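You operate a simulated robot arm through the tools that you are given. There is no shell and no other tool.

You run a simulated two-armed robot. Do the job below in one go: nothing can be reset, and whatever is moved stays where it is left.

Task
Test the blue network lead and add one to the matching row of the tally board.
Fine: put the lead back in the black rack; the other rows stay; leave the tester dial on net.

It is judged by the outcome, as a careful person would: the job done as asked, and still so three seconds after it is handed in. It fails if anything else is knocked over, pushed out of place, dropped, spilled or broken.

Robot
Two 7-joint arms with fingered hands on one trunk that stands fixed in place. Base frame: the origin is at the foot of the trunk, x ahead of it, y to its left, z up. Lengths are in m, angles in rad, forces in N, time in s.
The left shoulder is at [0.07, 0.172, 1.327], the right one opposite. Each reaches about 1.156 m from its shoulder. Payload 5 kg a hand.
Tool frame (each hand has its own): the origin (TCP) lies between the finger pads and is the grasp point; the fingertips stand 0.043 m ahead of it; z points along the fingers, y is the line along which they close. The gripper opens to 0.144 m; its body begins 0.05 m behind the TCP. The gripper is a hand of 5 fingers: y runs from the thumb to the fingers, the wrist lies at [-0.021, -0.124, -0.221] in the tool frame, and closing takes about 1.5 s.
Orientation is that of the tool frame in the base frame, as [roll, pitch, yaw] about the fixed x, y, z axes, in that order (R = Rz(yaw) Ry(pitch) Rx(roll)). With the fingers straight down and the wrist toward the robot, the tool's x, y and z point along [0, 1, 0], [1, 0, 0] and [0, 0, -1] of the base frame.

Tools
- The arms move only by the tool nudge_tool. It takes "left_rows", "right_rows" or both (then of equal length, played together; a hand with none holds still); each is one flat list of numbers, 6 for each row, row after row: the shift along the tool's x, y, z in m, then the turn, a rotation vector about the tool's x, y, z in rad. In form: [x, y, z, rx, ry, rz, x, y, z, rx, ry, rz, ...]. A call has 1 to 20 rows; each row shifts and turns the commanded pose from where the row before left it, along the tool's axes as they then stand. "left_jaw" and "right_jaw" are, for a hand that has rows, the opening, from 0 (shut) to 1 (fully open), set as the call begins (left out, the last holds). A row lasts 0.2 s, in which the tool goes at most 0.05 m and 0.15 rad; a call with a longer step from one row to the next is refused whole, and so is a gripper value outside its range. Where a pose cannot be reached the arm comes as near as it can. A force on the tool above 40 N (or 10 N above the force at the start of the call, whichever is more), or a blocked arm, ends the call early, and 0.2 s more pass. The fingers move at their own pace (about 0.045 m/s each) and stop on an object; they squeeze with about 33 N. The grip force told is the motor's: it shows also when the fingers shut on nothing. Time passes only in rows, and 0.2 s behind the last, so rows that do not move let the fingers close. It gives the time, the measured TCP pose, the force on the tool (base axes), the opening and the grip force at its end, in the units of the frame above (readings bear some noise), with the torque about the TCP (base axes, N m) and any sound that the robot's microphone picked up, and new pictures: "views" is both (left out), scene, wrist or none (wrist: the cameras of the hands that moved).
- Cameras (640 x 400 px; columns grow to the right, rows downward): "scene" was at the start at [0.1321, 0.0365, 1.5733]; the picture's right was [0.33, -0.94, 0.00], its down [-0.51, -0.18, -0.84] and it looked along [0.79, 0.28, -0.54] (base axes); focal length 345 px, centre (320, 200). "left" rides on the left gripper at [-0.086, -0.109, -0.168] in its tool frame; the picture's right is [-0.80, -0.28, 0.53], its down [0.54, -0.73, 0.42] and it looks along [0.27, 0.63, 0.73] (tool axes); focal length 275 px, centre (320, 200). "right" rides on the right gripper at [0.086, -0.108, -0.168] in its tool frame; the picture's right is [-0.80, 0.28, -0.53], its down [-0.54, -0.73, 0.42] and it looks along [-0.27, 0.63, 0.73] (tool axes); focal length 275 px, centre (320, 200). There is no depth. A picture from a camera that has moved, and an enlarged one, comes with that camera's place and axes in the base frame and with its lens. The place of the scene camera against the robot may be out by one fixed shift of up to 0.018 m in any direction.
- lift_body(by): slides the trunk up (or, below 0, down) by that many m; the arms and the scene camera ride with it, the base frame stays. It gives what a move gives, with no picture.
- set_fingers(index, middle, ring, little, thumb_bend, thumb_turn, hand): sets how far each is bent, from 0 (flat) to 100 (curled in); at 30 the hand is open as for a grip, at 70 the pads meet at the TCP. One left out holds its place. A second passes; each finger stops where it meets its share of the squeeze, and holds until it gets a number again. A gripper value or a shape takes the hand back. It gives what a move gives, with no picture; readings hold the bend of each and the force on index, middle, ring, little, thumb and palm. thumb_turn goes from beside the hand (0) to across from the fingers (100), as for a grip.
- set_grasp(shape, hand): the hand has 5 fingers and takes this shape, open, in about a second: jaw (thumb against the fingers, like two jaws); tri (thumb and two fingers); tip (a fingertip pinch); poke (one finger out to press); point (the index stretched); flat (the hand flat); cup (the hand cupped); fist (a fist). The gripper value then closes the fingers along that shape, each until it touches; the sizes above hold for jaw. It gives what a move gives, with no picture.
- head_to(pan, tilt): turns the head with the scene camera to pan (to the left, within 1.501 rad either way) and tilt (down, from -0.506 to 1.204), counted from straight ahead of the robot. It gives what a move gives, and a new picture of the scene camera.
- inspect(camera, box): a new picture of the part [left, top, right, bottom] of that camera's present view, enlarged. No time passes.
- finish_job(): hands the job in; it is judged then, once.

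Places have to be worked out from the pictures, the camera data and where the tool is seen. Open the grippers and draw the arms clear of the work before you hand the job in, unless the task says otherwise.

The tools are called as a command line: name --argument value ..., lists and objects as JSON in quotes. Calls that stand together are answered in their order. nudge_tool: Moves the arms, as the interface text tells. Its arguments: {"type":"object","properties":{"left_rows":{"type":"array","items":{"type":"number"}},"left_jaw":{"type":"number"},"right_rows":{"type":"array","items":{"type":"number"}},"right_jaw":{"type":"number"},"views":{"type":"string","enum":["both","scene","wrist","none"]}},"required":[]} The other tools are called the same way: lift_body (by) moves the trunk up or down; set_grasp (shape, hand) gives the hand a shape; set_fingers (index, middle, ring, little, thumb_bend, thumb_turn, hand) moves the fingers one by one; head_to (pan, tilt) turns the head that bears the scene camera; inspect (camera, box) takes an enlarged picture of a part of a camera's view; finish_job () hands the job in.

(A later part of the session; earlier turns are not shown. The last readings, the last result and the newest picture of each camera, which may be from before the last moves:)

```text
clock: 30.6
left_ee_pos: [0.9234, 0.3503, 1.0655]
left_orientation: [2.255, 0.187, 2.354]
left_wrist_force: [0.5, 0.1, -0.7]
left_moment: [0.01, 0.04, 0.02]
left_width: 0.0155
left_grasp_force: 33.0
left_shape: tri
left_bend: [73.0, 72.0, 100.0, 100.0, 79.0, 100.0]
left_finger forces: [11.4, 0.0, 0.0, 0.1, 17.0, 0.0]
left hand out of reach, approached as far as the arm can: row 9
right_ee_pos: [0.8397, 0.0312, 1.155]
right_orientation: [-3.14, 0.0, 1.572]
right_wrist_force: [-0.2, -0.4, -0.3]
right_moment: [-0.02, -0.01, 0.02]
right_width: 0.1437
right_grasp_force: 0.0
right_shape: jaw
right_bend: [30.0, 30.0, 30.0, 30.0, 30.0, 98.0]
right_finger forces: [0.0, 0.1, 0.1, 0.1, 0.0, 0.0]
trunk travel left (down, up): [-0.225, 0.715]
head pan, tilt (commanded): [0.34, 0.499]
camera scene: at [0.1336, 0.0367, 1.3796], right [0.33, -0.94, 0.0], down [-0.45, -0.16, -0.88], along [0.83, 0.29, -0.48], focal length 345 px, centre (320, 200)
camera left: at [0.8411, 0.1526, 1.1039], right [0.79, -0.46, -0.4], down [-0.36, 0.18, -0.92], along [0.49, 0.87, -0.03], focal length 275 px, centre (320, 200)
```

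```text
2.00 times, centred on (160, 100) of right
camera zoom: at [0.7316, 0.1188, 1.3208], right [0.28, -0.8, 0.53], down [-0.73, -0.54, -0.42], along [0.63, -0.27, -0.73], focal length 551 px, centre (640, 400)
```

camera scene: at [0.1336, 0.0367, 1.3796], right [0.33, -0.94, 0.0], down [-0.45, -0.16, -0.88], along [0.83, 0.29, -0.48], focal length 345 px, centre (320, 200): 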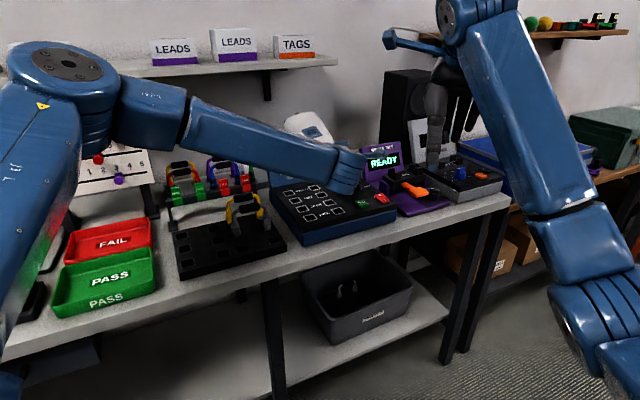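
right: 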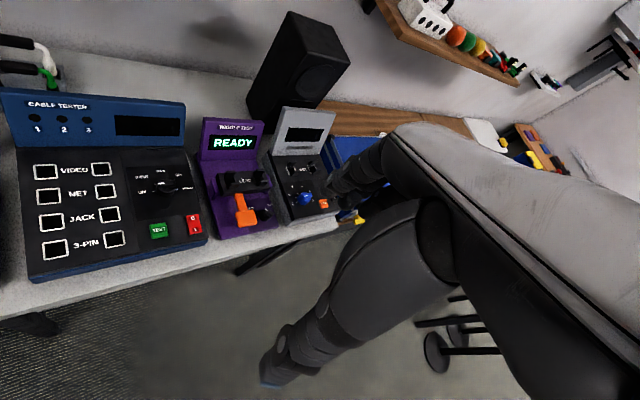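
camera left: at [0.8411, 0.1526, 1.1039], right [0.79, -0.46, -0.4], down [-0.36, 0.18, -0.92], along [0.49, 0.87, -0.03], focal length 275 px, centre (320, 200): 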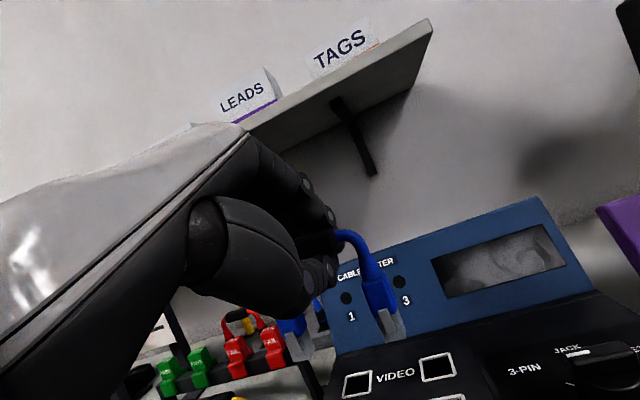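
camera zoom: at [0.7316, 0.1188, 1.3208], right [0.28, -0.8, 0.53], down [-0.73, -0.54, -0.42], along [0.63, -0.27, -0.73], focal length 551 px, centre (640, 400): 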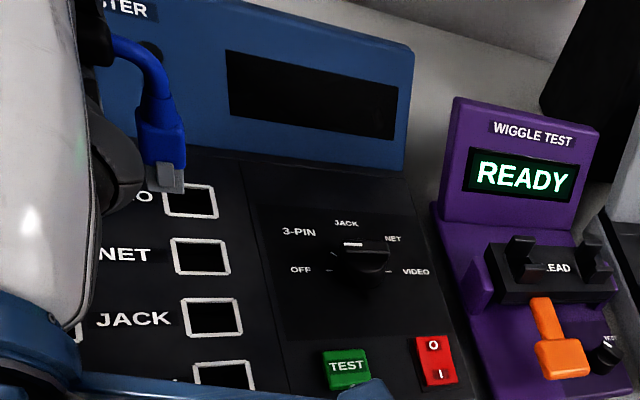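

The lead is now upright and at the right yaw (about -46°) by the image geometry. The right plug is about 0.016 m left of NET-R along the lead axis and 0.066 m above it. I shift right and descend part way, watching for reach trouble.

nudge_tool --left_rows '[-0.0077, -0.001, 0.0012, 0, 0, 0, -0.0077, -0.001, 0.0012, 0, 0, 0, 0.0028, -0.0114, 0.0093, 0, 0, 0, 0.0028, -0.0114, 0.0093, 0, 0, 0, 0, 0, 0, 0, 0, 0]'

inspect --camera "left" --box '[260, 200, 440, 380]'

inspect --camera "right" --box '[0, 0, 220, 160]'

```text
clock: 31.9
left_ee_pos: [0.9172, 0.3577, 1.0469]
left_orientation: [2.253, 0.187, 2.355]
left_wrist_force: [0.2, 0.1, -0.1]
left_moment: [0.0, -0.02, 0.03]
left_width: 0.0155
left_grasp_force: 33.2
left_shape: tri
left_bend: [73.0, 72.0, 100.0, 100.0, 79.0, 100.0]
left_finger forces: [11.2, 0.0, 0.0, 0.1, 17.0, 0.1]
left hand out of reach, approached as far as the arm can: row 1, 2, 3, 4
right_ee_pos: [0.8399, 0.0322, 1.1529]
right_orientation: [-3.137, -0.001, 1.572]
right_wrist_force: [0.1, 0.7, 0.5]
right_moment: [0.01, 0.04, 0.01]
right_width: 0.1434
right_grasp_force: 0.0
right_shape: jaw
right_bend: [30.0, 30.0, 30.0, 30.0, 30.0, 98.0]
right_finger forces: [0.1, 0.0, 0.1, 0.0, 0.0, 0.0]
trunk travel left (down, up): [-0.225, 0.715]
head pan, tilt (commanded): [0.34, 0.499]
camera scene: at [0.1338, 0.0369, 1.3795], right [0.33, -0.94, 0.0], down [-0.45, -0.16, -0.88], along [0.83, 0.29, -0.48], focal length 345 px, centre (320, 200)
camera left: at [0.8358, 0.1602, 1.0834], right [0.79, -0.46, -0.4], down [-0.36, 0.18, -0.92], along [0.49, 0.87, -0.03], focal length 275 px, centre (320, 200)
```

scene: 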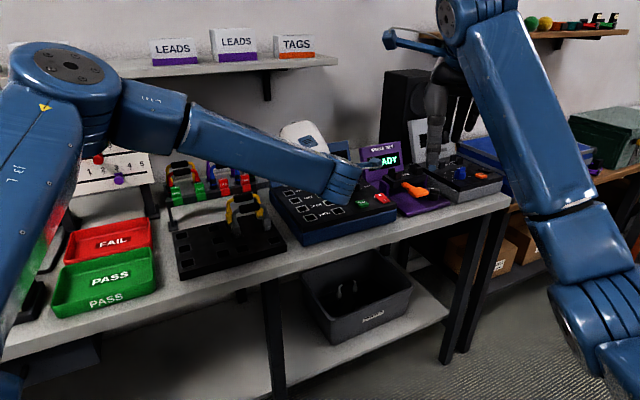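
left: 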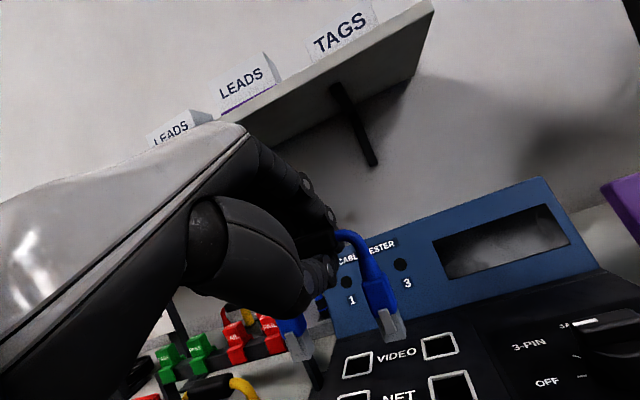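

```text
2.22 times, centred on (350, 290) of left
camera zoom: at [0.8358, 0.1602, 1.0834], right [0.79, -0.46, -0.4], down [-0.36, 0.18, -0.92], along [0.49, 0.87, -0.03], focal length 612 px, centre (253, 0)
```

zoom: 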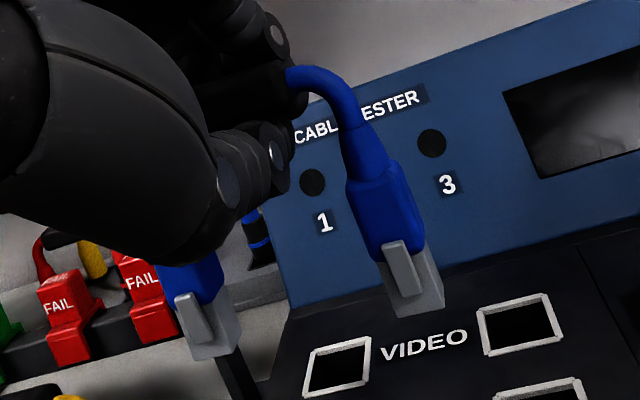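

```text
2.50 times, centred on (110, 80) of right
camera zoom: at [0.7318, 0.1189, 1.3207], right [0.28, -0.8, 0.53], down [-0.73, -0.54, -0.42], along [0.63, -0.27, -0.73], focal length 688 px, centre (845, 500)
```

zoom: 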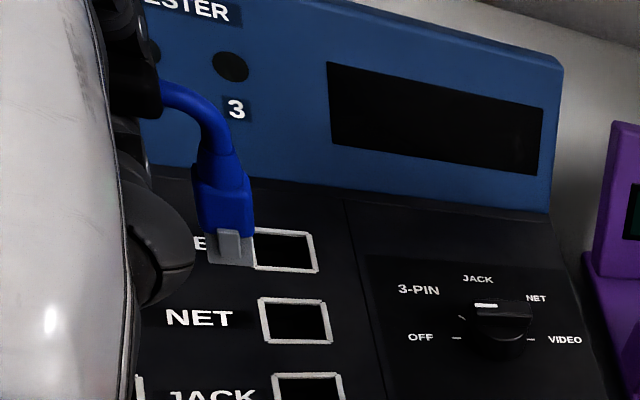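

The left arm hits a joint limit here, about 2.5 cm short. The tester sockets are roomy (about 28 mm opening for a 14 mm plug), so a few degrees of yaw error is fine. I turn the hand back 6° to free the wrist, then move over the row, and plan to descend with the trunk so the arm posture doesn't change.

nudge_tool --left_rows '[0, 0, 0, 0.0186, -0.0761, 0.0621, -0.0088, 0.0036, -0.0009, 0, 0, 0, -0.0088, 0.0036, -0.0009, 0, 0, 0, -0.0088, 0.0036, -0.0009, 0, 0, 0, 0, 0, 0, 0, 0, 0]'

inspect --camera "left" --box '[260, 200, 460, 400]'

inspect --camera "right" --box '[0, 0, 220, 160]'

```text
clock: 33.0
left_ee_pos: [0.938, 0.3441, 1.0608]
left_orientation: [2.256, 0.188, 2.254]
left_wrist_force: [-1.0, 0.1, -1.2]
left_moment: [-0.02, -0.04, 0.0]
left_width: 0.0152
left_grasp_force: 33.0
left_shape: tri
left_bend: [73.0, 72.0, 100.0, 100.0, 79.0, 100.0]
left_finger forces: [11.3, 0.1, 0.1, 0.1, 16.9, 0.0]
right_ee_pos: [0.8399, 0.0328, 1.1541]
right_orientation: [-3.141, -0.002, 1.57]
right_wrist_force: [0.2, -0.1, -0.9]
right_moment: [0.02, -0.01, 0.0]
right_width: 0.1438
right_grasp_force: 0.0
right_shape: jaw
right_bend: [30.0, 30.0, 30.0, 30.0, 30.0, 98.0]
right_finger forces: [0.1, 0.0, 0.0, 0.1, 0.0, 0.0]
trunk travel left (down, up): [-0.225, 0.715]
head pan, tilt (commanded): [0.34, 0.499]
camera scene: at [0.1339, 0.0371, 1.3795], right [0.33, -0.94, 0.0], down [-0.45, -0.16, -0.88], along [0.83, 0.29, -0.48], focal length 345 px, centre (320, 200)
camera left: at [0.8365, 0.1549, 1.0981], right [0.74, -0.54, -0.4], down [-0.34, 0.21, -0.92], along [0.58, 0.82, -0.03], focal length 275 px, centre (320, 200)
```

scene: 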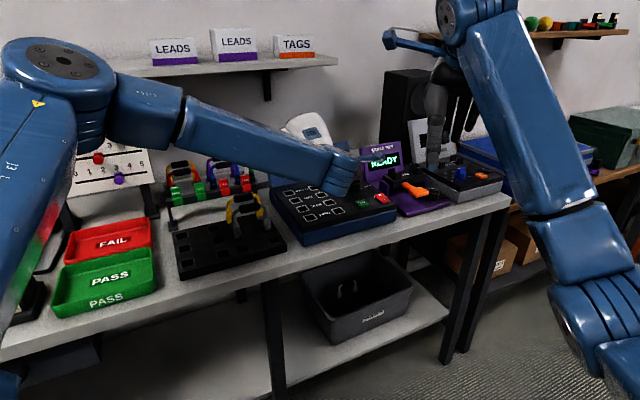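
left: 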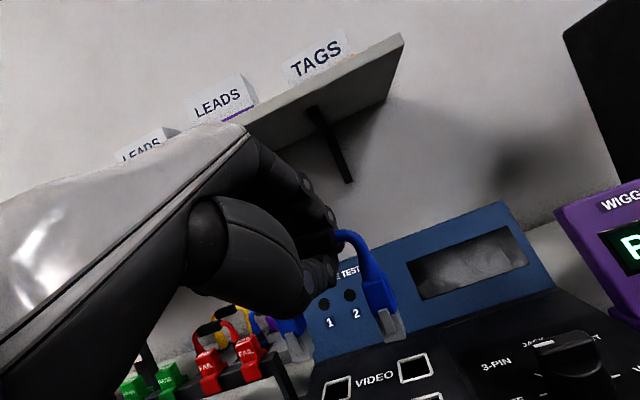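

```text
2.00 times, centred on (360, 300) of left
camera zoom: at [0.8365, 0.1549, 1.0981], right [0.74, -0.54, -0.4], down [-0.34, 0.21, -0.92], along [0.58, 0.82, -0.03], focal length 551 px, centre (240, 0)
```

zoom: 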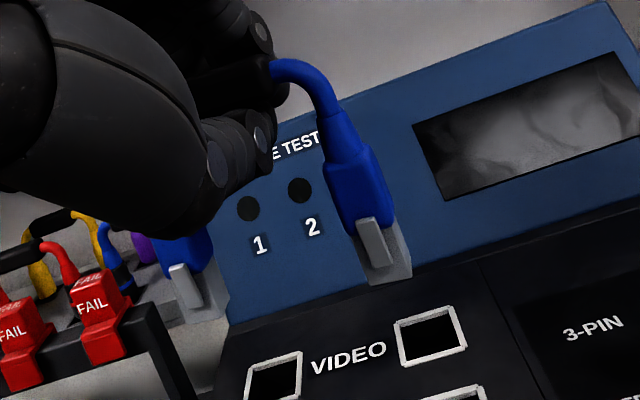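

```text
2.50 times, centred on (110, 80) of right
camera zoom: at [0.732, 0.1192, 1.3205], right [0.28, -0.8, 0.53], down [-0.73, -0.54, -0.42], along [0.63, -0.27, -0.73], focal length 688 px, centre (845, 500)
```

zoom: 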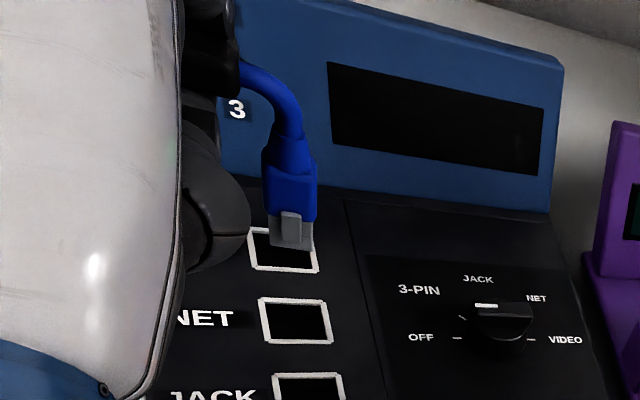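

Both cameras agree that the right plug is directly over NET-R and the left plug is only a few mm back of NET-L. I make a 3 mm forward trim, then lower with the trunk by 0.045 m and check again.

nudge_tool --left_rows '[-0.0003, -0.0019, -0.0022, 0, 0, 0, 0, 0, 0, 0, 0, 0]' --views "none"

lift_body --by -0.045

inspect --camera "left" --box '[260, 200, 460, 400]'

inspect --camera "right" --box '[0, 0, 220, 160]'

```text
clock: 33.6
left_ee_pos: [0.9357, 0.34, 1.0612]
left_orientation: [2.256, 0.188, 2.256]
left_wrist_force: [-0.7, 0.9, -1.5]
left_moment: [-0.03, -0.02, -0.02]
left_width: 0.0154
left_grasp_force: 33.3
left_shape: tri
left_bend: [73.0, 72.0, 100.0, 100.0, 79.0, 100.0]
left_finger forces: [11.3, 0.0, 0.0, 0.0, 16.8, 0.1]
right_ee_pos: [0.8406, 0.0334, 1.1552]
right_orientation: [-3.14, -0.001, 1.571]
right_wrist_force: [0.5, 0.1, 0.0]
right_moment: [0.0, 0.01, 0.05]
right_width: 0.1435
right_grasp_force: 0.1
right_shape: jaw
right_bend: [30.0, 30.0, 30.0, 30.0, 30.0, 98.0]
right_finger forces: [0.0, 0.1, 0.0, 0.1, 0.0, 0.0]
trunk travel left (down, up): [-0.225, 0.715]
head pan, tilt (commanded): [0.34, 0.499]
```

```text
clock: 34.5
left_ee_pos: [0.935, 0.3415, 1.0174]
left_orientation: [2.253, 0.187, 2.255]
left_wrist_force: [-0.3, -1.0, 0.0]
left_moment: [-0.01, 0.06, -0.02]
left_width: 0.0155
left_grasp_force: 33.2
left_shape: tri
left_bend: [73.0, 72.0, 100.0, 100.0, 79.0, 100.0]
left_finger forces: [11.4, 0.0, 0.0, 0.0, 0.0, 0.0]
right_ee_pos: [0.8396, 0.0327, 1.109]
right_orientation: [-3.141, 0.0, 1.57]
right_wrist_force: [0.5, -0.5, 0.5]
right_moment: [0.01, -0.04, 0.0]
right_width: 0.1438
right_grasp_force: 0.1
right_shape: jaw
right_bend: [30.0, 30.0, 30.0, 30.0, 30.0, 98.0]
right_finger forces: [0.1, 0.0, 0.1, 0.0, 0.1, 0.0]
trunk travel left (down, up): [-0.18, 0.76]
head pan, tilt (commanded): [0.34, 0.499]
```

```text
2.00 times, centred on (360, 300) of left
camera zoom: at [0.8339, 0.1522, 1.0541], right [0.74, -0.54, -0.4], down [-0.34, 0.21, -0.92], along [0.58, 0.82, -0.03], focal length 551 px, centre (240, 0)
```

zoom: 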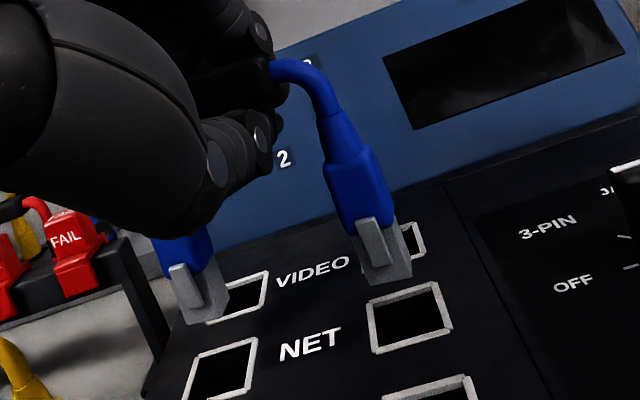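

```text
2.50 times, centred on (110, 80) of right
camera zoom: at [0.7312, 0.1188, 1.2763], right [0.28, -0.8, 0.53], down [-0.73, -0.54, -0.42], along [0.63, -0.27, -0.73], focal length 688 px, centre (845, 500)
```

zoom: 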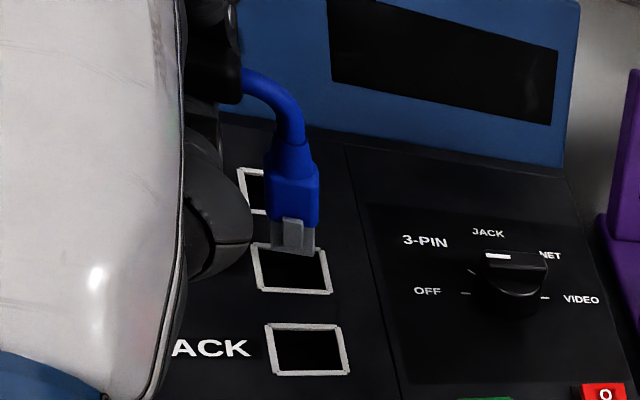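

inspect --camera "left" --box '[310, 300, 420, 400]'

inspect --camera "right" --box '[60, 50, 140, 110]'

```text
4.00 times, centred on (365, 350) of left
camera zoom: at [0.8339, 0.1522, 1.0541], right [0.74, -0.54, -0.4], down [-0.34, 0.21, -0.92], along [0.58, 0.82, -0.03], focal length 1101 px, centre (140, -400)
```

zoom: 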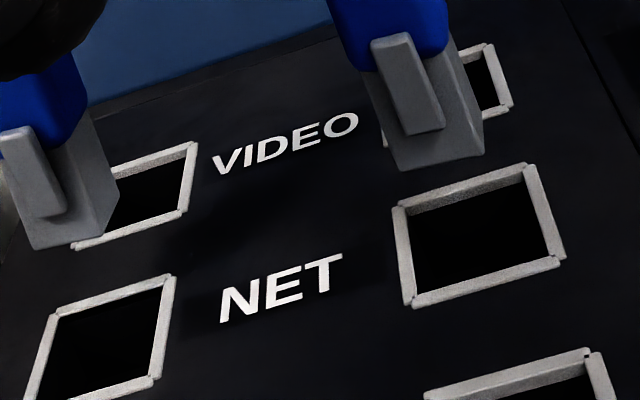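

```text
6.67 times, centred on (100, 80) of right
camera zoom: at [0.7312, 0.1188, 1.2763], right [0.28, -0.8, 0.53], down [-0.73, -0.54, -0.42], along [0.63, -0.27, -0.73], focal length 1835 px, centre (1787, 1000)
```

zoom: 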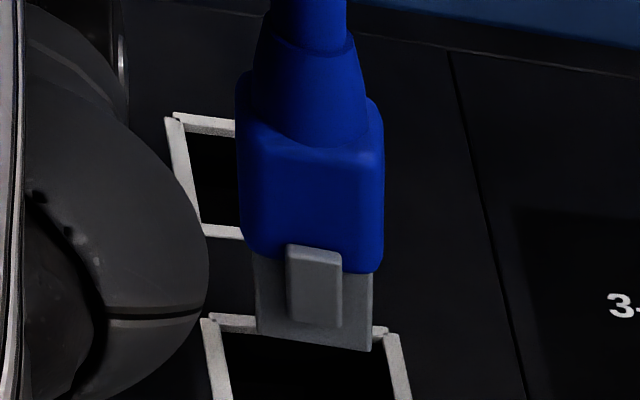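

The right plug is over NET-R, but the left plug sits about 10 mm too far back because of the leftover yaw. I turn the hand +0.08 rad (as far as it will go) and pull 3.5 mm toward the front.

nudge_tool --left_rows '[-0.0003, -0.0023, -0.0027, -0.0149, 0.061, -0.0496, 0, 0, 0, 0, 0, 0]' --views "none"

inspect --camera "left" --box '[300, 300, 420, 400]'

inspect --camera "right" --box '[40, 40, 140, 120]'

```text
clock: 35.1
left_ee_pos: [0.9261, 0.347, 1.0207]
left_orientation: [2.256, 0.188, 2.334]
left_wrist_force: [0.2, -0.1, -0.4]
left_moment: [0.04, -0.04, 0.02]
left_width: 0.0155
left_grasp_force: 33.2
left_shape: tri
left_bend: [73.0, 72.0, 100.0, 100.0, 79.0, 100.0]
left_finger forces: [11.3, 0.1, 0.0, 0.0, 0.1, 0.1]
left hand out of reach, approached as far as the arm can: row 1
right_ee_pos: [0.8392, 0.033, 1.1115]
right_orientation: [-3.14, -0.001, 1.57]
right_wrist_force: [-0.1, 0.3, -0.6]
right_moment: [-0.02, 0.01, -0.01]
right_width: 0.1435
right_grasp_force: 0.1
right_shape: jaw
right_bend: [30.0, 30.0, 30.0, 30.0, 30.0, 98.0]
right_finger forces: [0.1, 0.0, 0.1, 0.0, 0.0, 0.0]
trunk travel left (down, up): [-0.18, 0.76]
head pan, tilt (commanded): [0.34, 0.499]
```

```text
4.00 times, centred on (360, 350) of left
camera zoom: at [0.8395, 0.1508, 1.0578], right [0.78, -0.48, -0.4], down [-0.36, 0.18, -0.92], along [0.51, 0.86, -0.03], focal length 1101 px, centre (160, -400)
```

zoom: 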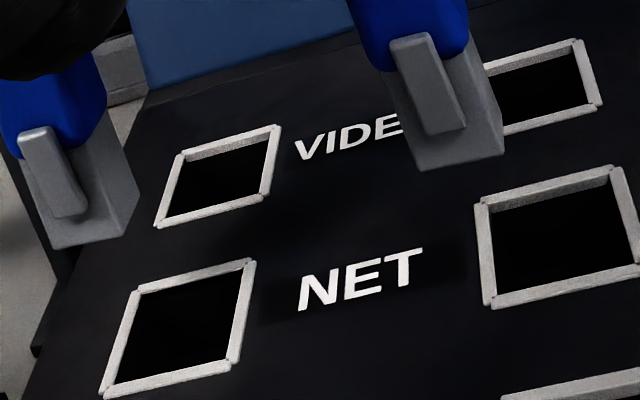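

```text
5.00 times, centred on (90, 80) of right
camera zoom: at [0.7317, 0.1192, 1.2758], right [0.28, -0.8, 0.53], down [-0.73, -0.54, -0.42], along [0.63, -0.27, -0.73], focal length 1376 px, centre (1470, 800)
```

zoom: 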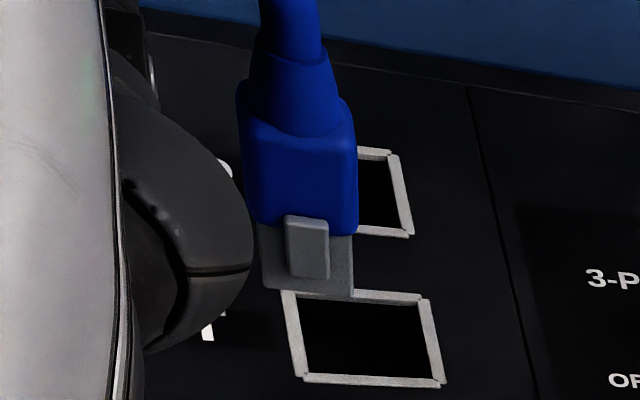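

Still limited at this height. Reach got better earlier when the shoulder was lower relative to the hand, so I raise both hands 0.16 m and then lower the trunk another 0.15 m.

nudge_tool --left_rows '[-0.0074, 0.0305, -0.0248, 0, 0, 0, -0.0074, 0.0305, -0.0248, 0, 0, 0, -0.0074, 0.0305, -0.0248, 0, 0, 0, -0.0074, 0.0305, -0.0248, 0, 0, 0, 0, 0, 0, 0, 0, 0]' --right_rows '[0, 0, -0.04, 0, 0, 0, 0, 0, -0.04, 0, 0, 0, 0, 0, -0.04, 0, 0, 0, 0, 0, -0.04, 0, 0, 0, 0, 0, 0, 0, 0, 0]' --views "none"

lift_body --by -0.15

head_to --pan 0.34 --tilt 0.4

```text
clock: 36.3
left_ee_pos: [0.9294, 0.345, 1.1772]
left_orientation: [2.254, 0.185, 2.337]
left_wrist_force: [-0.1, 0.1, -1.8]
left_moment: [0.01, 0.0, 0.06]
left_width: 0.0156
left_grasp_force: 32.9
left_shape: tri
left_bend: [73.0, 72.0, 100.0, 100.0, 79.0, 100.0]
left_finger forces: [11.4, 0.0, 0.0, 0.0, 0.0, 0.0]
right_ee_pos: [0.8421, 0.0325, 1.2672]
right_orientation: [-3.138, 0.0, 1.571]
right_wrist_force: [0.6, 0.5, 0.1]
right_moment: [-0.02, 0.03, -0.03]
right_width: 0.1438
right_grasp_force: 0.1
right_shape: jaw
right_bend: [30.0, 30.0, 30.0, 30.0, 30.0, 98.0]
right_finger forces: [0.0, 0.0, 0.1, 0.0, 0.1, 0.0]
trunk travel left (down, up): [-0.18, 0.76]
head pan, tilt (commanded): [0.34, 0.499]
```

```text
clock: 38.1
left_ee_pos: [0.9259, 0.3449, 1.0289]
left_orientation: [2.253, 0.187, 2.336]
left_wrist_force: [0.1, -0.5, -0.8]
left_moment: [0.01, -0.02, 0.01]
left_width: 0.0153
left_grasp_force: 33.3
left_shape: tri
left_bend: [73.0, 72.0, 100.0, 100.0, 79.0, 100.0]
left_finger forces: [11.4, 0.0, 0.1, 0.0, 0.0, 0.1]
right_ee_pos: [0.8405, 0.0322, 1.1183]
right_orientation: [3.14, 0.0, 1.57]
right_wrist_force: [-0.5, 0.6, 0.6]
right_moment: [0.02, -0.04, 0.03]
right_width: 0.144
right_grasp_force: 0.0
right_shape: jaw
right_bend: [30.0, 30.0, 30.0, 30.0, 30.0, 98.0]
right_finger forces: [0.1, 0.1, 0.1, 0.1, 0.0, 0.0]
trunk travel left (down, up): [-0.03, 0.91]
head pan, tilt (commanded): [0.34, 0.499]
```

```text
clock: 38.7
left_ee_pos: [0.9265, 0.344, 1.0279]
left_orientation: [2.256, 0.188, 2.338]
left_wrist_force: [-0.3, 0.2, 0.0]
left_moment: [0.02, 0.0, 0.03]
left_width: 0.015
left_grasp_force: 32.7
left_shape: tri
left_bend: [73.0, 72.0, 100.0, 100.0, 79.0, 100.0]
left_finger forces: [11.4, 0.1, 0.0, 0.1, 0.1, 0.0]
right_ee_pos: [0.8398, 0.0321, 1.118]
right_orientation: [-3.14, -0.001, 1.572]
right_wrist_force: [0.4, -0.1, 0.1]
right_moment: [0.02, 0.04, 0.0]
right_width: 0.1437
right_grasp_force: 0.0
right_shape: jaw
right_bend: [30.0, 30.0, 30.0, 30.0, 30.0, 98.0]
right_finger forces: [0.0, 0.0, 0.0, 0.0, 0.1, 0.0]
trunk travel left (down, up): [-0.03, 0.91]
head pan, tilt (commanded): [0.34, 0.4]
camera scene: at [0.1354, 0.0375, 1.1936], right [0.33, -0.94, 0.0], down [-0.37, -0.13, -0.92], along [0.87, 0.31, -0.39], focal length 345 px, centre (320, 200)
```

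scene: 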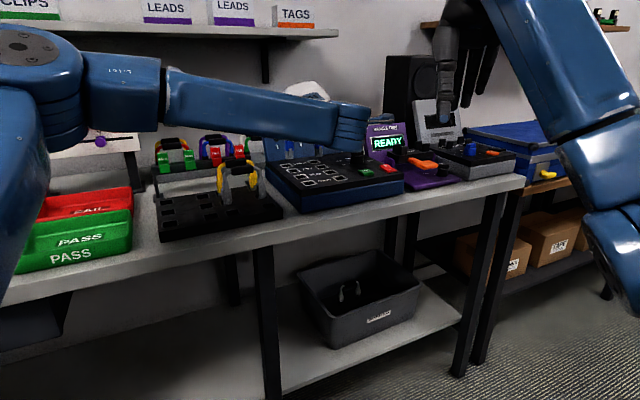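

The shoulder is now much lower. By the plug-to-socket comparison, the lead needs about 8 mm to the right along its axis at this yaw, and both plugs would then be within 2 mm. I make that move and check.

nudge_tool --left_rows '[-0.0072, 0.0001, 0.0024, 0, 0, 0, 0, 0, 0, 0, 0, 0]' --views "none"

inspect --camera "left" --box '[300, 300, 420, 400]'

inspect --camera "right" --box '[40, 40, 140, 120]'

```text
clock: 39.3
left_ee_pos: [0.9336, 0.3406, 1.0292]
left_orientation: [2.255, 0.187, 2.336]
left_wrist_force: [0.0, 0.3, -1.6]
left_moment: [-0.01, 0.03, 0.01]
left_width: 0.0156
left_grasp_force: 33.0
left_shape: tri
left_bend: [73.0, 72.0, 100.0, 100.0, 79.0, 100.0]
left_finger forces: [11.4, 0.0, 0.1, 0.0, 0.0, 0.1]
right_ee_pos: [0.8393, 0.0325, 1.1183]
right_orientation: [-3.141, 0.001, 1.571]
right_wrist_force: [-0.9, 0.7, 0.4]
right_moment: [0.0, 0.03, 0.02]
right_width: 0.1438
right_grasp_force: 0.1
right_shape: jaw
right_bend: [30.0, 30.0, 30.0, 30.0, 30.0, 98.0]
right_finger forces: [0.1, 0.0, 0.1, 0.0, 0.0, 0.0]
trunk travel left (down, up): [-0.03, 0.91]
head pan, tilt (commanded): [0.34, 0.4]
```

```text
4.00 times, centred on (360, 350) of left
camera zoom: at [0.8467, 0.1448, 1.0665], right [0.78, -0.48, -0.4], down [-0.36, 0.18, -0.92], along [0.51, 0.86, -0.03], focal length 1101 px, centre (160, -400)
```

zoom: 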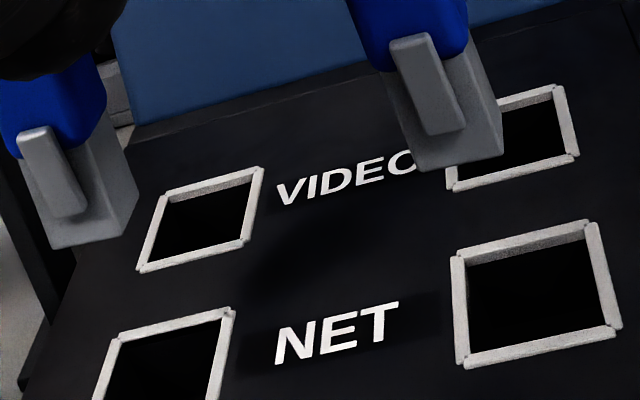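

```text
5.00 times, centred on (90, 80) of right
camera zoom: at [0.7315, 0.1184, 1.2855], right [0.28, -0.8, 0.53], down [-0.73, -0.54, -0.42], along [0.63, -0.27, -0.73], focal length 1376 px, centre (1470, 800)
```

zoom: 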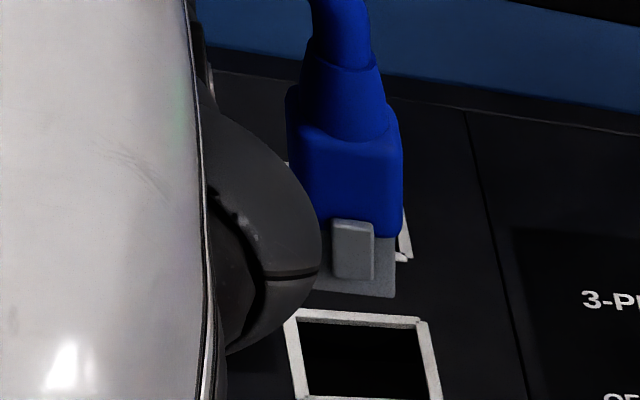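

Reached, and both plugs now project to within about 1–2 mm of the NET socket centres. I descend 0.036 m so the plug tips just enter the sockets.

nudge_tool --left_rows '[0.0022, -0.0091, 0.0075, 0, 0, 0, 0.0022, -0.0091, 0.0075, 0, 0, 0, 0.0022, -0.0091, 0.0075, 0, 0, 0, 0, 0, 0, 0, 0, 0]'

inspect --camera "left" --box '[300, 280, 430, 400]'

inspect --camera "right" --box '[40, 40, 140, 120]'

```text
clock: 40.3
left_ee_pos: [0.9335, 0.3398, 0.9948]
left_orientation: [2.251, 0.188, 2.335]
left_wrist_force: [3.9, -4.6, 10.0]
left_moment: [0.14, -0.17, -0.09]
left_width: 0.015
left_grasp_force: 32.8
left_shape: tri
left_bend: [73.0, 72.0, 100.0, 100.0, 79.0, 100.0]
left_finger forces: [10.7, 0.2, 0.0, 0.1, 0.0, 0.0]
right_ee_pos: [0.8393, 0.0314, 1.1201]
right_orientation: [-3.14, 0.001, 1.569]
right_wrist_force: [-0.2, -0.6, -0.6]
right_moment: [0.01, 0.03, -0.01]
right_width: 0.1437
right_grasp_force: 0.0
right_shape: jaw
right_bend: [30.0, 30.0, 30.0, 30.0, 30.0, 98.0]
right_finger forces: [0.0, 0.0, 0.1, 0.1, 0.1, 0.1]
trunk travel left (down, up): [-0.03, 0.91]
head pan, tilt (commanded): [0.34, 0.4]
camera scene: at [0.1347, 0.0368, 1.1939], right [0.33, -0.94, 0.0], down [-0.37, -0.13, -0.92], along [0.87, 0.31, -0.39], focal length 345 px, centre (320, 200)
camera left: at [0.8472, 0.1439, 1.0316], right [0.78, -0.48, -0.4], down [-0.35, 0.18, -0.92], along [0.51, 0.86, -0.02], focal length 275 px, centre (320, 200)
```

scene: 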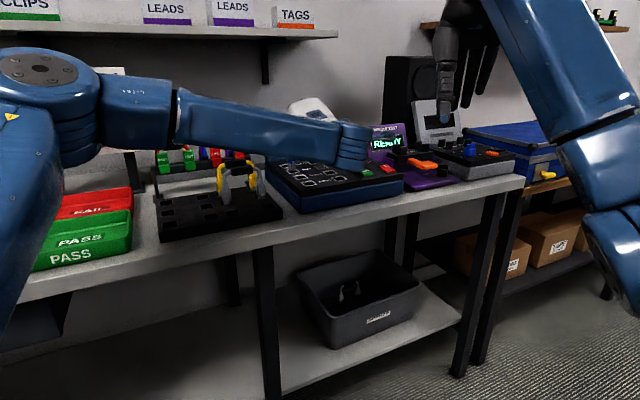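
left: 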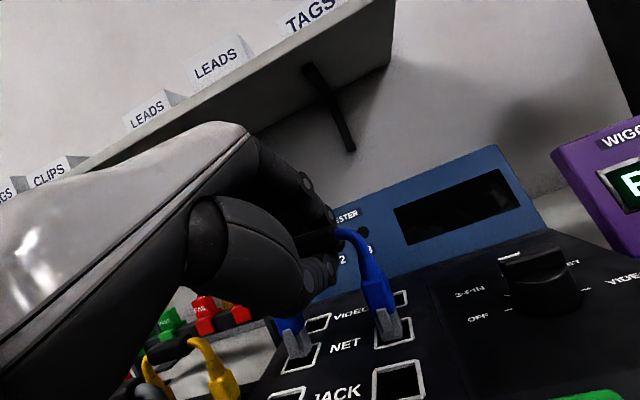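

```text
3.33 times, centred on (365, 340) of left
camera zoom: at [0.8472, 0.1439, 1.0316], right [0.78, -0.48, -0.4], down [-0.35, 0.18, -0.92], along [0.51, 0.86, -0.02], focal length 918 px, centre (170, -267)
```

zoom: 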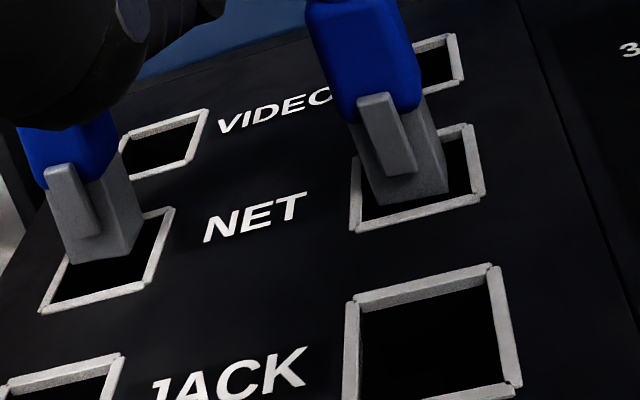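

```text
5.00 times, centred on (90, 80) of right
camera zoom: at [0.7313, 0.1172, 1.2859], right [0.28, -0.8, 0.53], down [-0.73, -0.54, -0.42], along [0.63, -0.27, -0.73], focal length 1376 px, centre (1470, 800)
```

zoom: 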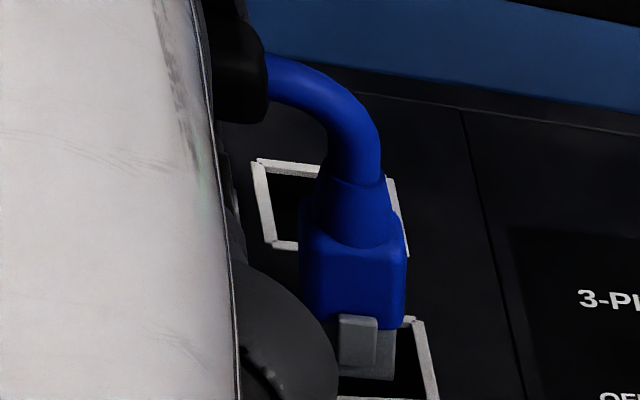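

The plug tips are at panel level and touching (10 N up): the right plug is near the front-left of its hole and the left plug is against its left edge. I back up 6 mm, add about 4° yaw, and shift about 3 mm right and slightly back.

nudge_tool --left_rows '[-0.0011, 0.0046, -0.0037, 0, 0, 0, -0.0029, 0.0006, 0.0016, -0.0131, 0.0532, -0.0435, 0, 0, 0, 0, 0, 0]' --views "none"

inspect --camera "left" --box '[300, 280, 430, 400]'

inspect --camera "right" --box '[40, 40, 140, 120]'

```text
clock: 41.1
left_ee_pos: [0.9362, 0.3409, 1.0001]
left_orientation: [2.254, 0.188, 2.408]
left_wrist_force: [-0.8, -0.1, -0.8]
left_moment: [-0.04, 0.08, 0.0]
left_width: 0.0151
left_grasp_force: 32.8
left_shape: tri
left_bend: [73.0, 72.0, 100.0, 100.0, 79.0, 100.0]
left_finger forces: [6.7, 0.5, 0.1, 0.1, 0.0, 0.0]
right_ee_pos: [0.8395, 0.0331, 1.1191]
right_orientation: [3.141, 0.0, 1.572]
right_wrist_force: [-0.2, 0.7, -0.2]
right_moment: [-0.02, -0.06, -0.05]
right_width: 0.1437
right_grasp_force: 0.1
right_shape: jaw
right_bend: [30.0, 30.0, 30.0, 30.0, 30.0, 98.0]
right_finger forces: [0.0, 0.0, 0.0, 0.0, 0.1, 0.0]
trunk travel left (down, up): [-0.03, 0.91]
head pan, tilt (commanded): [0.34, 0.4]
```

```text
3.33 times, centred on (365, 340) of left
camera zoom: at [0.8641, 0.1391, 1.0365], right [0.82, -0.42, -0.4], down [-0.37, 0.16, -0.92], along [0.45, 0.89, -0.03], focal length 918 px, centre (170, -267)
```

zoom: 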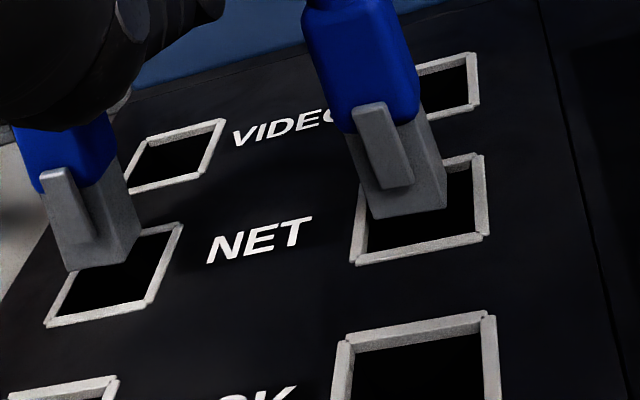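

```text
5.00 times, centred on (90, 80) of right
camera zoom: at [0.7309, 0.1185, 1.286], right [0.28, -0.8, 0.53], down [-0.73, -0.54, -0.42], along [0.63, -0.27, -0.73], focal length 1376 px, centre (1470, 800)
```

zoom: 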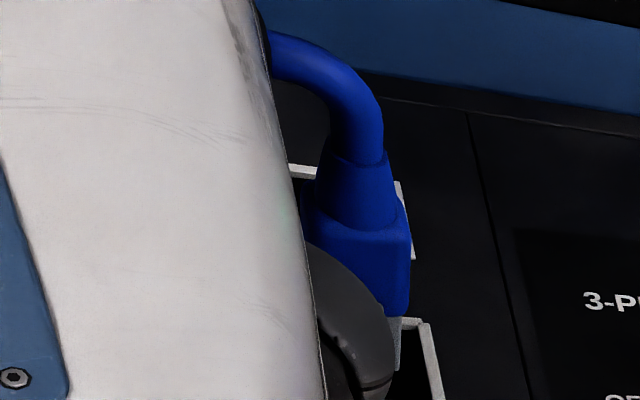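

Much better: both plugs now fall inside their holes, needing about 2 mm more right and back. I apply that and descend 0.02 m in small steps.

nudge_tool --left_rows '[-0.002, 0.0009, 0.0017, 0, 0, 0, 0.0009, -0.0038, 0.0031, 0, 0, 0, 0.0009, -0.0038, 0.0031, 0, 0, 0, 0.0009, -0.0038, 0.0031, 0, 0, 0, 0.0009, -0.0038, 0.0031, 0, 0, 0, 0, 0, 0, 0, 0, 0]' --views "none"

inspect --camera "left" --box '[290, 260, 430, 400]'

inspect --camera "right" --box '[40, 20, 160, 130]'

```text
clock: 42.5
left_ee_pos: [0.938, 0.3428, 0.982]
left_orientation: [2.252, 0.19, 2.404]
left_wrist_force: [-2.9, 1.7, 8.8]
left_moment: [-0.02, -0.22, 0.06]
left_width: 0.0147
left_grasp_force: 33.3
left_shape: tri
left_bend: [73.0, 72.0, 100.0, 100.0, 79.0, 100.0]
left_finger forces: [10.1, 0.5, 0.1, 0.0, 0.1, 0.0]
right_ee_pos: [0.8386, 0.0316, 1.12]
right_orientation: [3.141, 0.0, 1.572]
right_wrist_force: [-0.3, 0.1, -0.5]
right_moment: [-0.01, 0.01, -0.01]
right_width: 0.1434
right_grasp_force: 0.1
right_shape: jaw
right_bend: [30.0, 30.0, 30.0, 30.0, 30.0, 98.0]
right_finger forces: [0.0, 0.1, 0.1, 0.0, 0.1, 0.0]
trunk travel left (down, up): [-0.03, 0.91]
head pan, tilt (commanded): [0.34, 0.4]
```

```text
2.86 times, centred on (360, 330) of left
camera zoom: at [0.8649, 0.1402, 1.0184], right [0.82, -0.42, -0.4], down [-0.37, 0.16, -0.92], along [0.45, 0.89, -0.03], focal length 786 px, centre (206, -171)
```

zoom: 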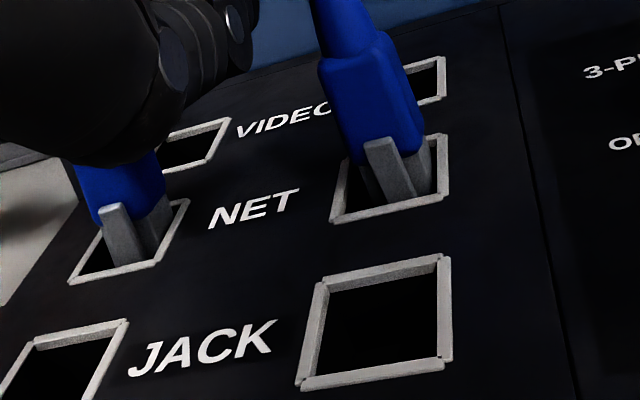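

```text
3.64 times, centred on (100, 75) of right
camera zoom: at [0.7304, 0.1185, 1.2863], right [0.28, -0.8, 0.53], down [-0.73, -0.54, -0.42], along [0.63, -0.27, -0.73], focal length 1001 px, centre (1120, 654)
```

zoom: 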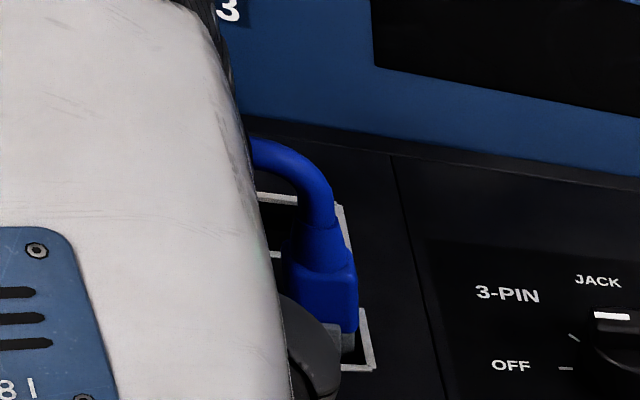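

Both plugs have gone into the NET sockets. I push down another 0.01 m gently to seat them.

nudge_tool --left_rows '[0.0009, -0.0038, 0.0031, 0, 0, 0, 0.0009, -0.0038, 0.0031, 0, 0, 0, 0, 0, 0, 0, 0, 0]' --views "none"

inspect --camera "left" --box '[290, 260, 430, 400]'

inspect --camera "right" --box '[40, 20, 160, 130]'

```text
clock: 43.3
left_ee_pos: [0.9377, 0.3418, 0.969]
left_orientation: [2.255, 0.188, 2.404]
left_wrist_force: [0.1, 0.4, 0.2]
left_moment: [-0.03, 0.03, 0.01]
left_width: 0.0141
left_grasp_force: 32.6
left_shape: tri
left_bend: [73.0, 72.0, 100.0, 100.0, 79.0, 100.0]
left_finger forces: [0.1, 0.0, 0.4, 0.0, 0.0, 0.0]
right_ee_pos: [0.8393, 0.0307, 1.1184]
right_orientation: [-3.138, -0.001, 1.572]
right_wrist_force: [-0.1, 0.3, -0.3]
right_moment: [-0.01, 0.02, 0.01]
right_width: 0.144
right_grasp_force: 0.2
right_shape: jaw
right_bend: [30.0, 30.0, 30.0, 30.0, 30.0, 98.0]
right_finger forces: [0.0, 0.1, 0.1, 0.0, 0.1, 0.0]
trunk travel left (down, up): [-0.03, 0.91]
head pan, tilt (commanded): [0.34, 0.4]
```

```text
2.86 times, centred on (360, 330) of left
camera zoom: at [0.865, 0.1406, 1.0056], right [0.81, -0.42, -0.4], down [-0.37, 0.16, -0.92], along [0.45, 0.89, -0.03], focal length 786 px, centre (206, -171)
```

zoom: 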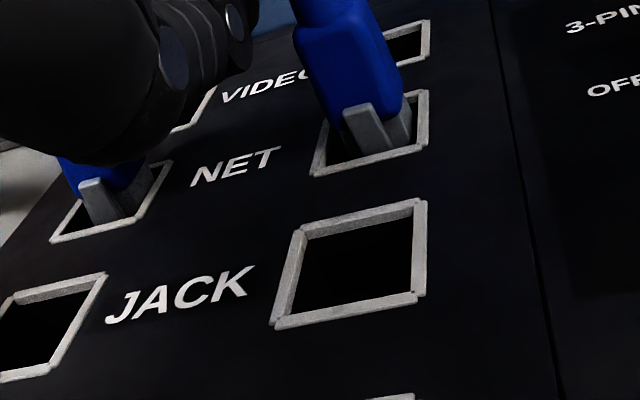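

```text
3.64 times, centred on (100, 75) of right
camera zoom: at [0.7321, 0.1182, 1.2851], right [0.28, -0.8, 0.53], down [-0.73, -0.54, -0.42], along [0.63, -0.27, -0.73], focal length 1001 px, centre (1120, 654)
```

zoom: 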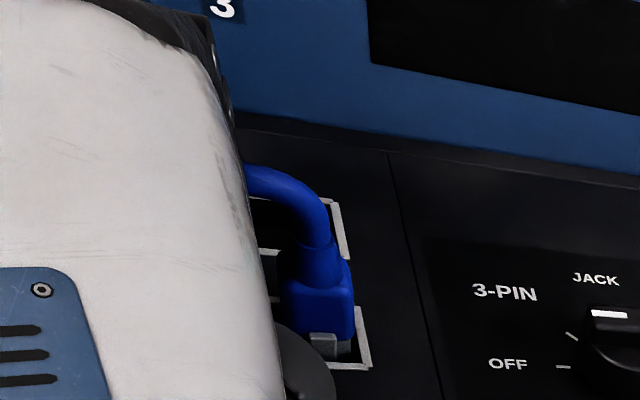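

Forces have dropped to zero and the lead looks seated. I open the hand to let it go, and check that the lead stays put before withdrawing.

nudge_tool --left_rows '[0, 0, 0, 0, 0, 0, 0, 0, 0, 0, 0, 0, 0, 0, 0, 0, 0, 0, 0, 0, 0, 0, 0, 0]' --left_jaw 0.35 --views "none"

inspect --camera "left" --box '[270, 220, 430, 380]'

inspect --camera "right" --box '[40, 20, 160, 130]'

```text
clock: 44.3
left_ee_pos: [0.9369, 0.3406, 0.9691]
left_orientation: [2.255, 0.188, 2.402]
left_wrist_force: [0.4, 0.4, 0.5]
left_moment: [-0.03, -0.01, 0.0]
left_width: 0.0499
left_grasp_force: 0.0
left_shape: tri
left_bend: [74.0, 51.0, 99.0, 99.0, 74.0, 100.0]
left_finger forces: [0.0, 0.0, 0.0, 0.0, 0.0, 0.0]
right_ee_pos: [0.8389, 0.033, 1.1186]
right_orientation: [-3.14, 0.001, 1.571]
right_wrist_force: [0.7, 0.2, 0.3]
right_moment: [-0.01, 0.01, 0.01]
right_width: 0.1438
right_grasp_force: 0.1
right_shape: jaw
right_bend: [30.0, 30.0, 30.0, 30.0, 30.0, 98.0]
right_finger forces: [0.1, 0.0, 0.0, 0.1, 0.1, 0.1]
trunk travel left (down, up): [-0.03, 0.91]
head pan, tilt (commanded): [0.34, 0.4]
```

```text
2.50 times, centred on (350, 300) of left
camera zoom: at [0.8648, 0.1408, 1.0062], right [0.81, -0.42, -0.4], down [-0.37, 0.16, -0.92], along [0.45, 0.89, -0.03], focal length 688 px, centre (245, -50)
```

zoom: 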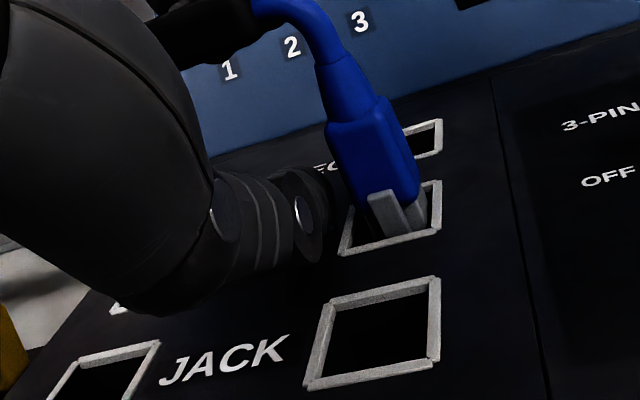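

```text
3.64 times, centred on (100, 75) of right
camera zoom: at [0.7318, 0.1183, 1.2853], right [0.28, -0.8, 0.53], down [-0.73, -0.54, -0.42], along [0.63, -0.27, -0.73], focal length 1001 px, centre (1120, 654)
```

zoom: 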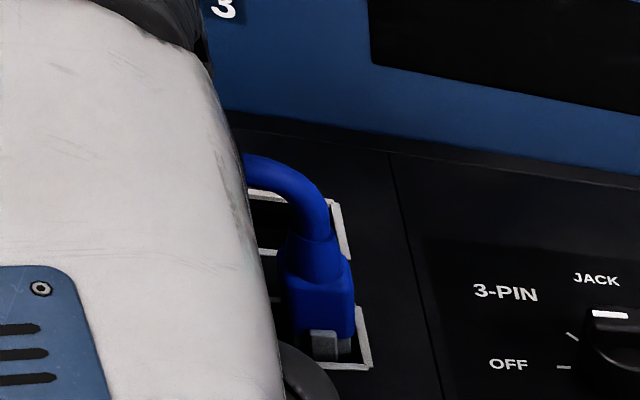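

The lead stays in place. I withdraw the left hand back along its finger direction, then up and away.

nudge_tool --left_rows '[0, 0, -0.02, 0, 0, 0, 0, 0, -0.03, 0, 0, 0, 0, 0, -0.03, 0, 0, 0, 0, 0, -0.03, 0, 0, 0, 0, 0.02, -0.03, 0, 0, 0, 0, 0.02, -0.03, 0, 0, 0]'

inspect --camera "scene" --box '[230, 110, 450, 230]'

inspect --camera "right" --box '[0, 0, 320, 200]'

```text
clock: 45.7
left_ee_pos: [0.8476, 0.2752, 1.1053]
left_orientation: [2.253, 0.188, 2.403]
left_wrist_force: [0.4, -0.5, 0.4]
left_moment: [0.0, -0.01, -0.01]
left_width: 0.0504
left_grasp_force: 0.1
left_shape: tri
left_bend: [74.0, 51.0, 99.0, 99.0, 73.0, 100.0]
left_finger forces: [0.0, 0.0, 0.0, 0.1, 0.0, 0.0]
right_ee_pos: [0.8377, 0.0321, 1.12]
right_orientation: [3.14, 0.0, 1.57]
right_wrist_force: [0.1, 0.4, -0.4]
right_moment: [-0.01, -0.01, 0.02]
right_width: 0.1437
right_grasp_force: 0.0
right_shape: jaw
right_bend: [30.0, 30.0, 30.0, 30.0, 30.0, 98.0]
right_finger forces: [0.0, 0.0, 0.1, 0.0, 0.1, 0.1]
trunk travel left (down, up): [-0.03, 0.91]
head pan, tilt (commanded): [0.34, 0.4]
camera scene: at [0.1345, 0.0372, 1.1937], right [0.33, -0.94, 0.0], down [-0.37, -0.13, -0.92], along [0.87, 0.31, -0.39], focal length 345 px, centre (320, 200)
camera left: at [0.7755, 0.0744, 1.1421], right [0.81, -0.42, -0.4], down [-0.37, 0.16, -0.92], along [0.45, 0.89, -0.03], focal length 275 px, centre (320, 200)
```

scene: 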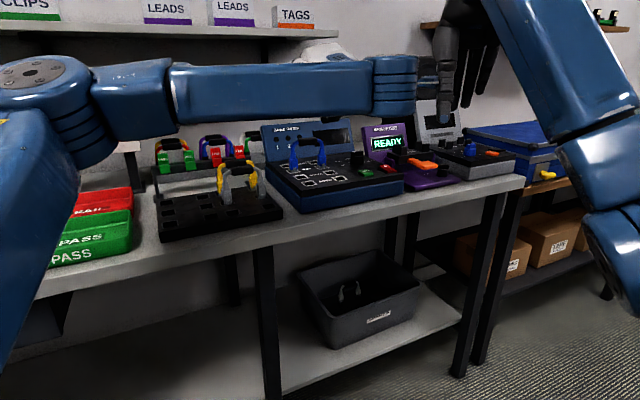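
left: 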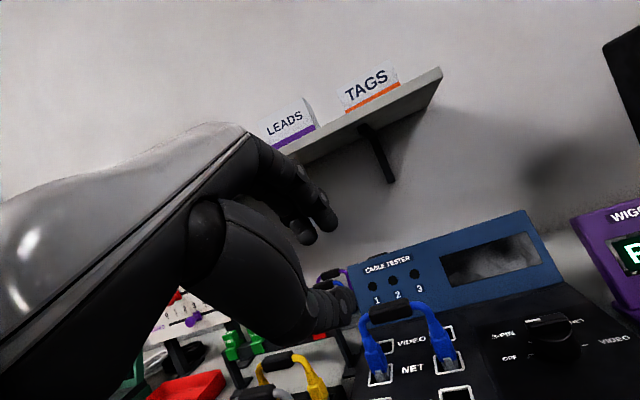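

```text
2.91 times, centred on (340, 170) of scene
camera zoom: at [0.1345, 0.0372, 1.1937], right [0.33, -0.94, 0.0], down [-0.37, -0.13, -0.92], along [0.87, 0.31, -0.39], focal length 1004 px, centre (262, 287)
```

zoom: 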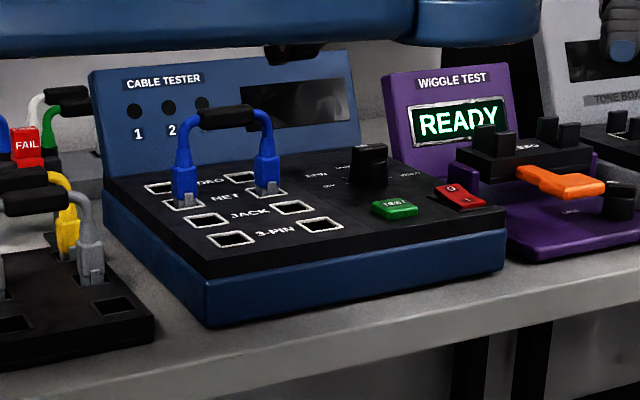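

```text
2.00 times, centred on (160, 100) of right
camera zoom: at [0.731, 0.1179, 1.2859], right [0.28, -0.8, 0.53], down [-0.73, -0.54, -0.42], along [0.63, -0.27, -0.73], focal length 551 px, centre (640, 400)
```

zoom: 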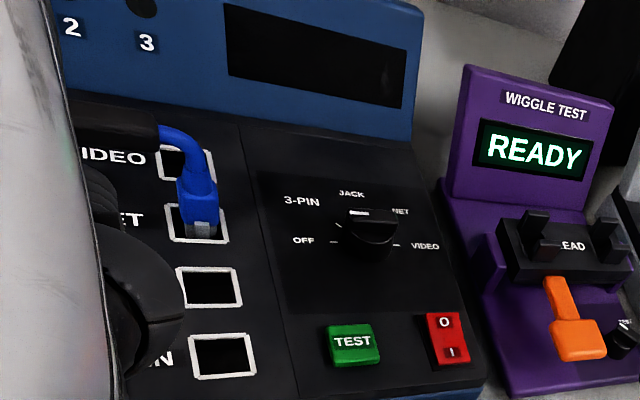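

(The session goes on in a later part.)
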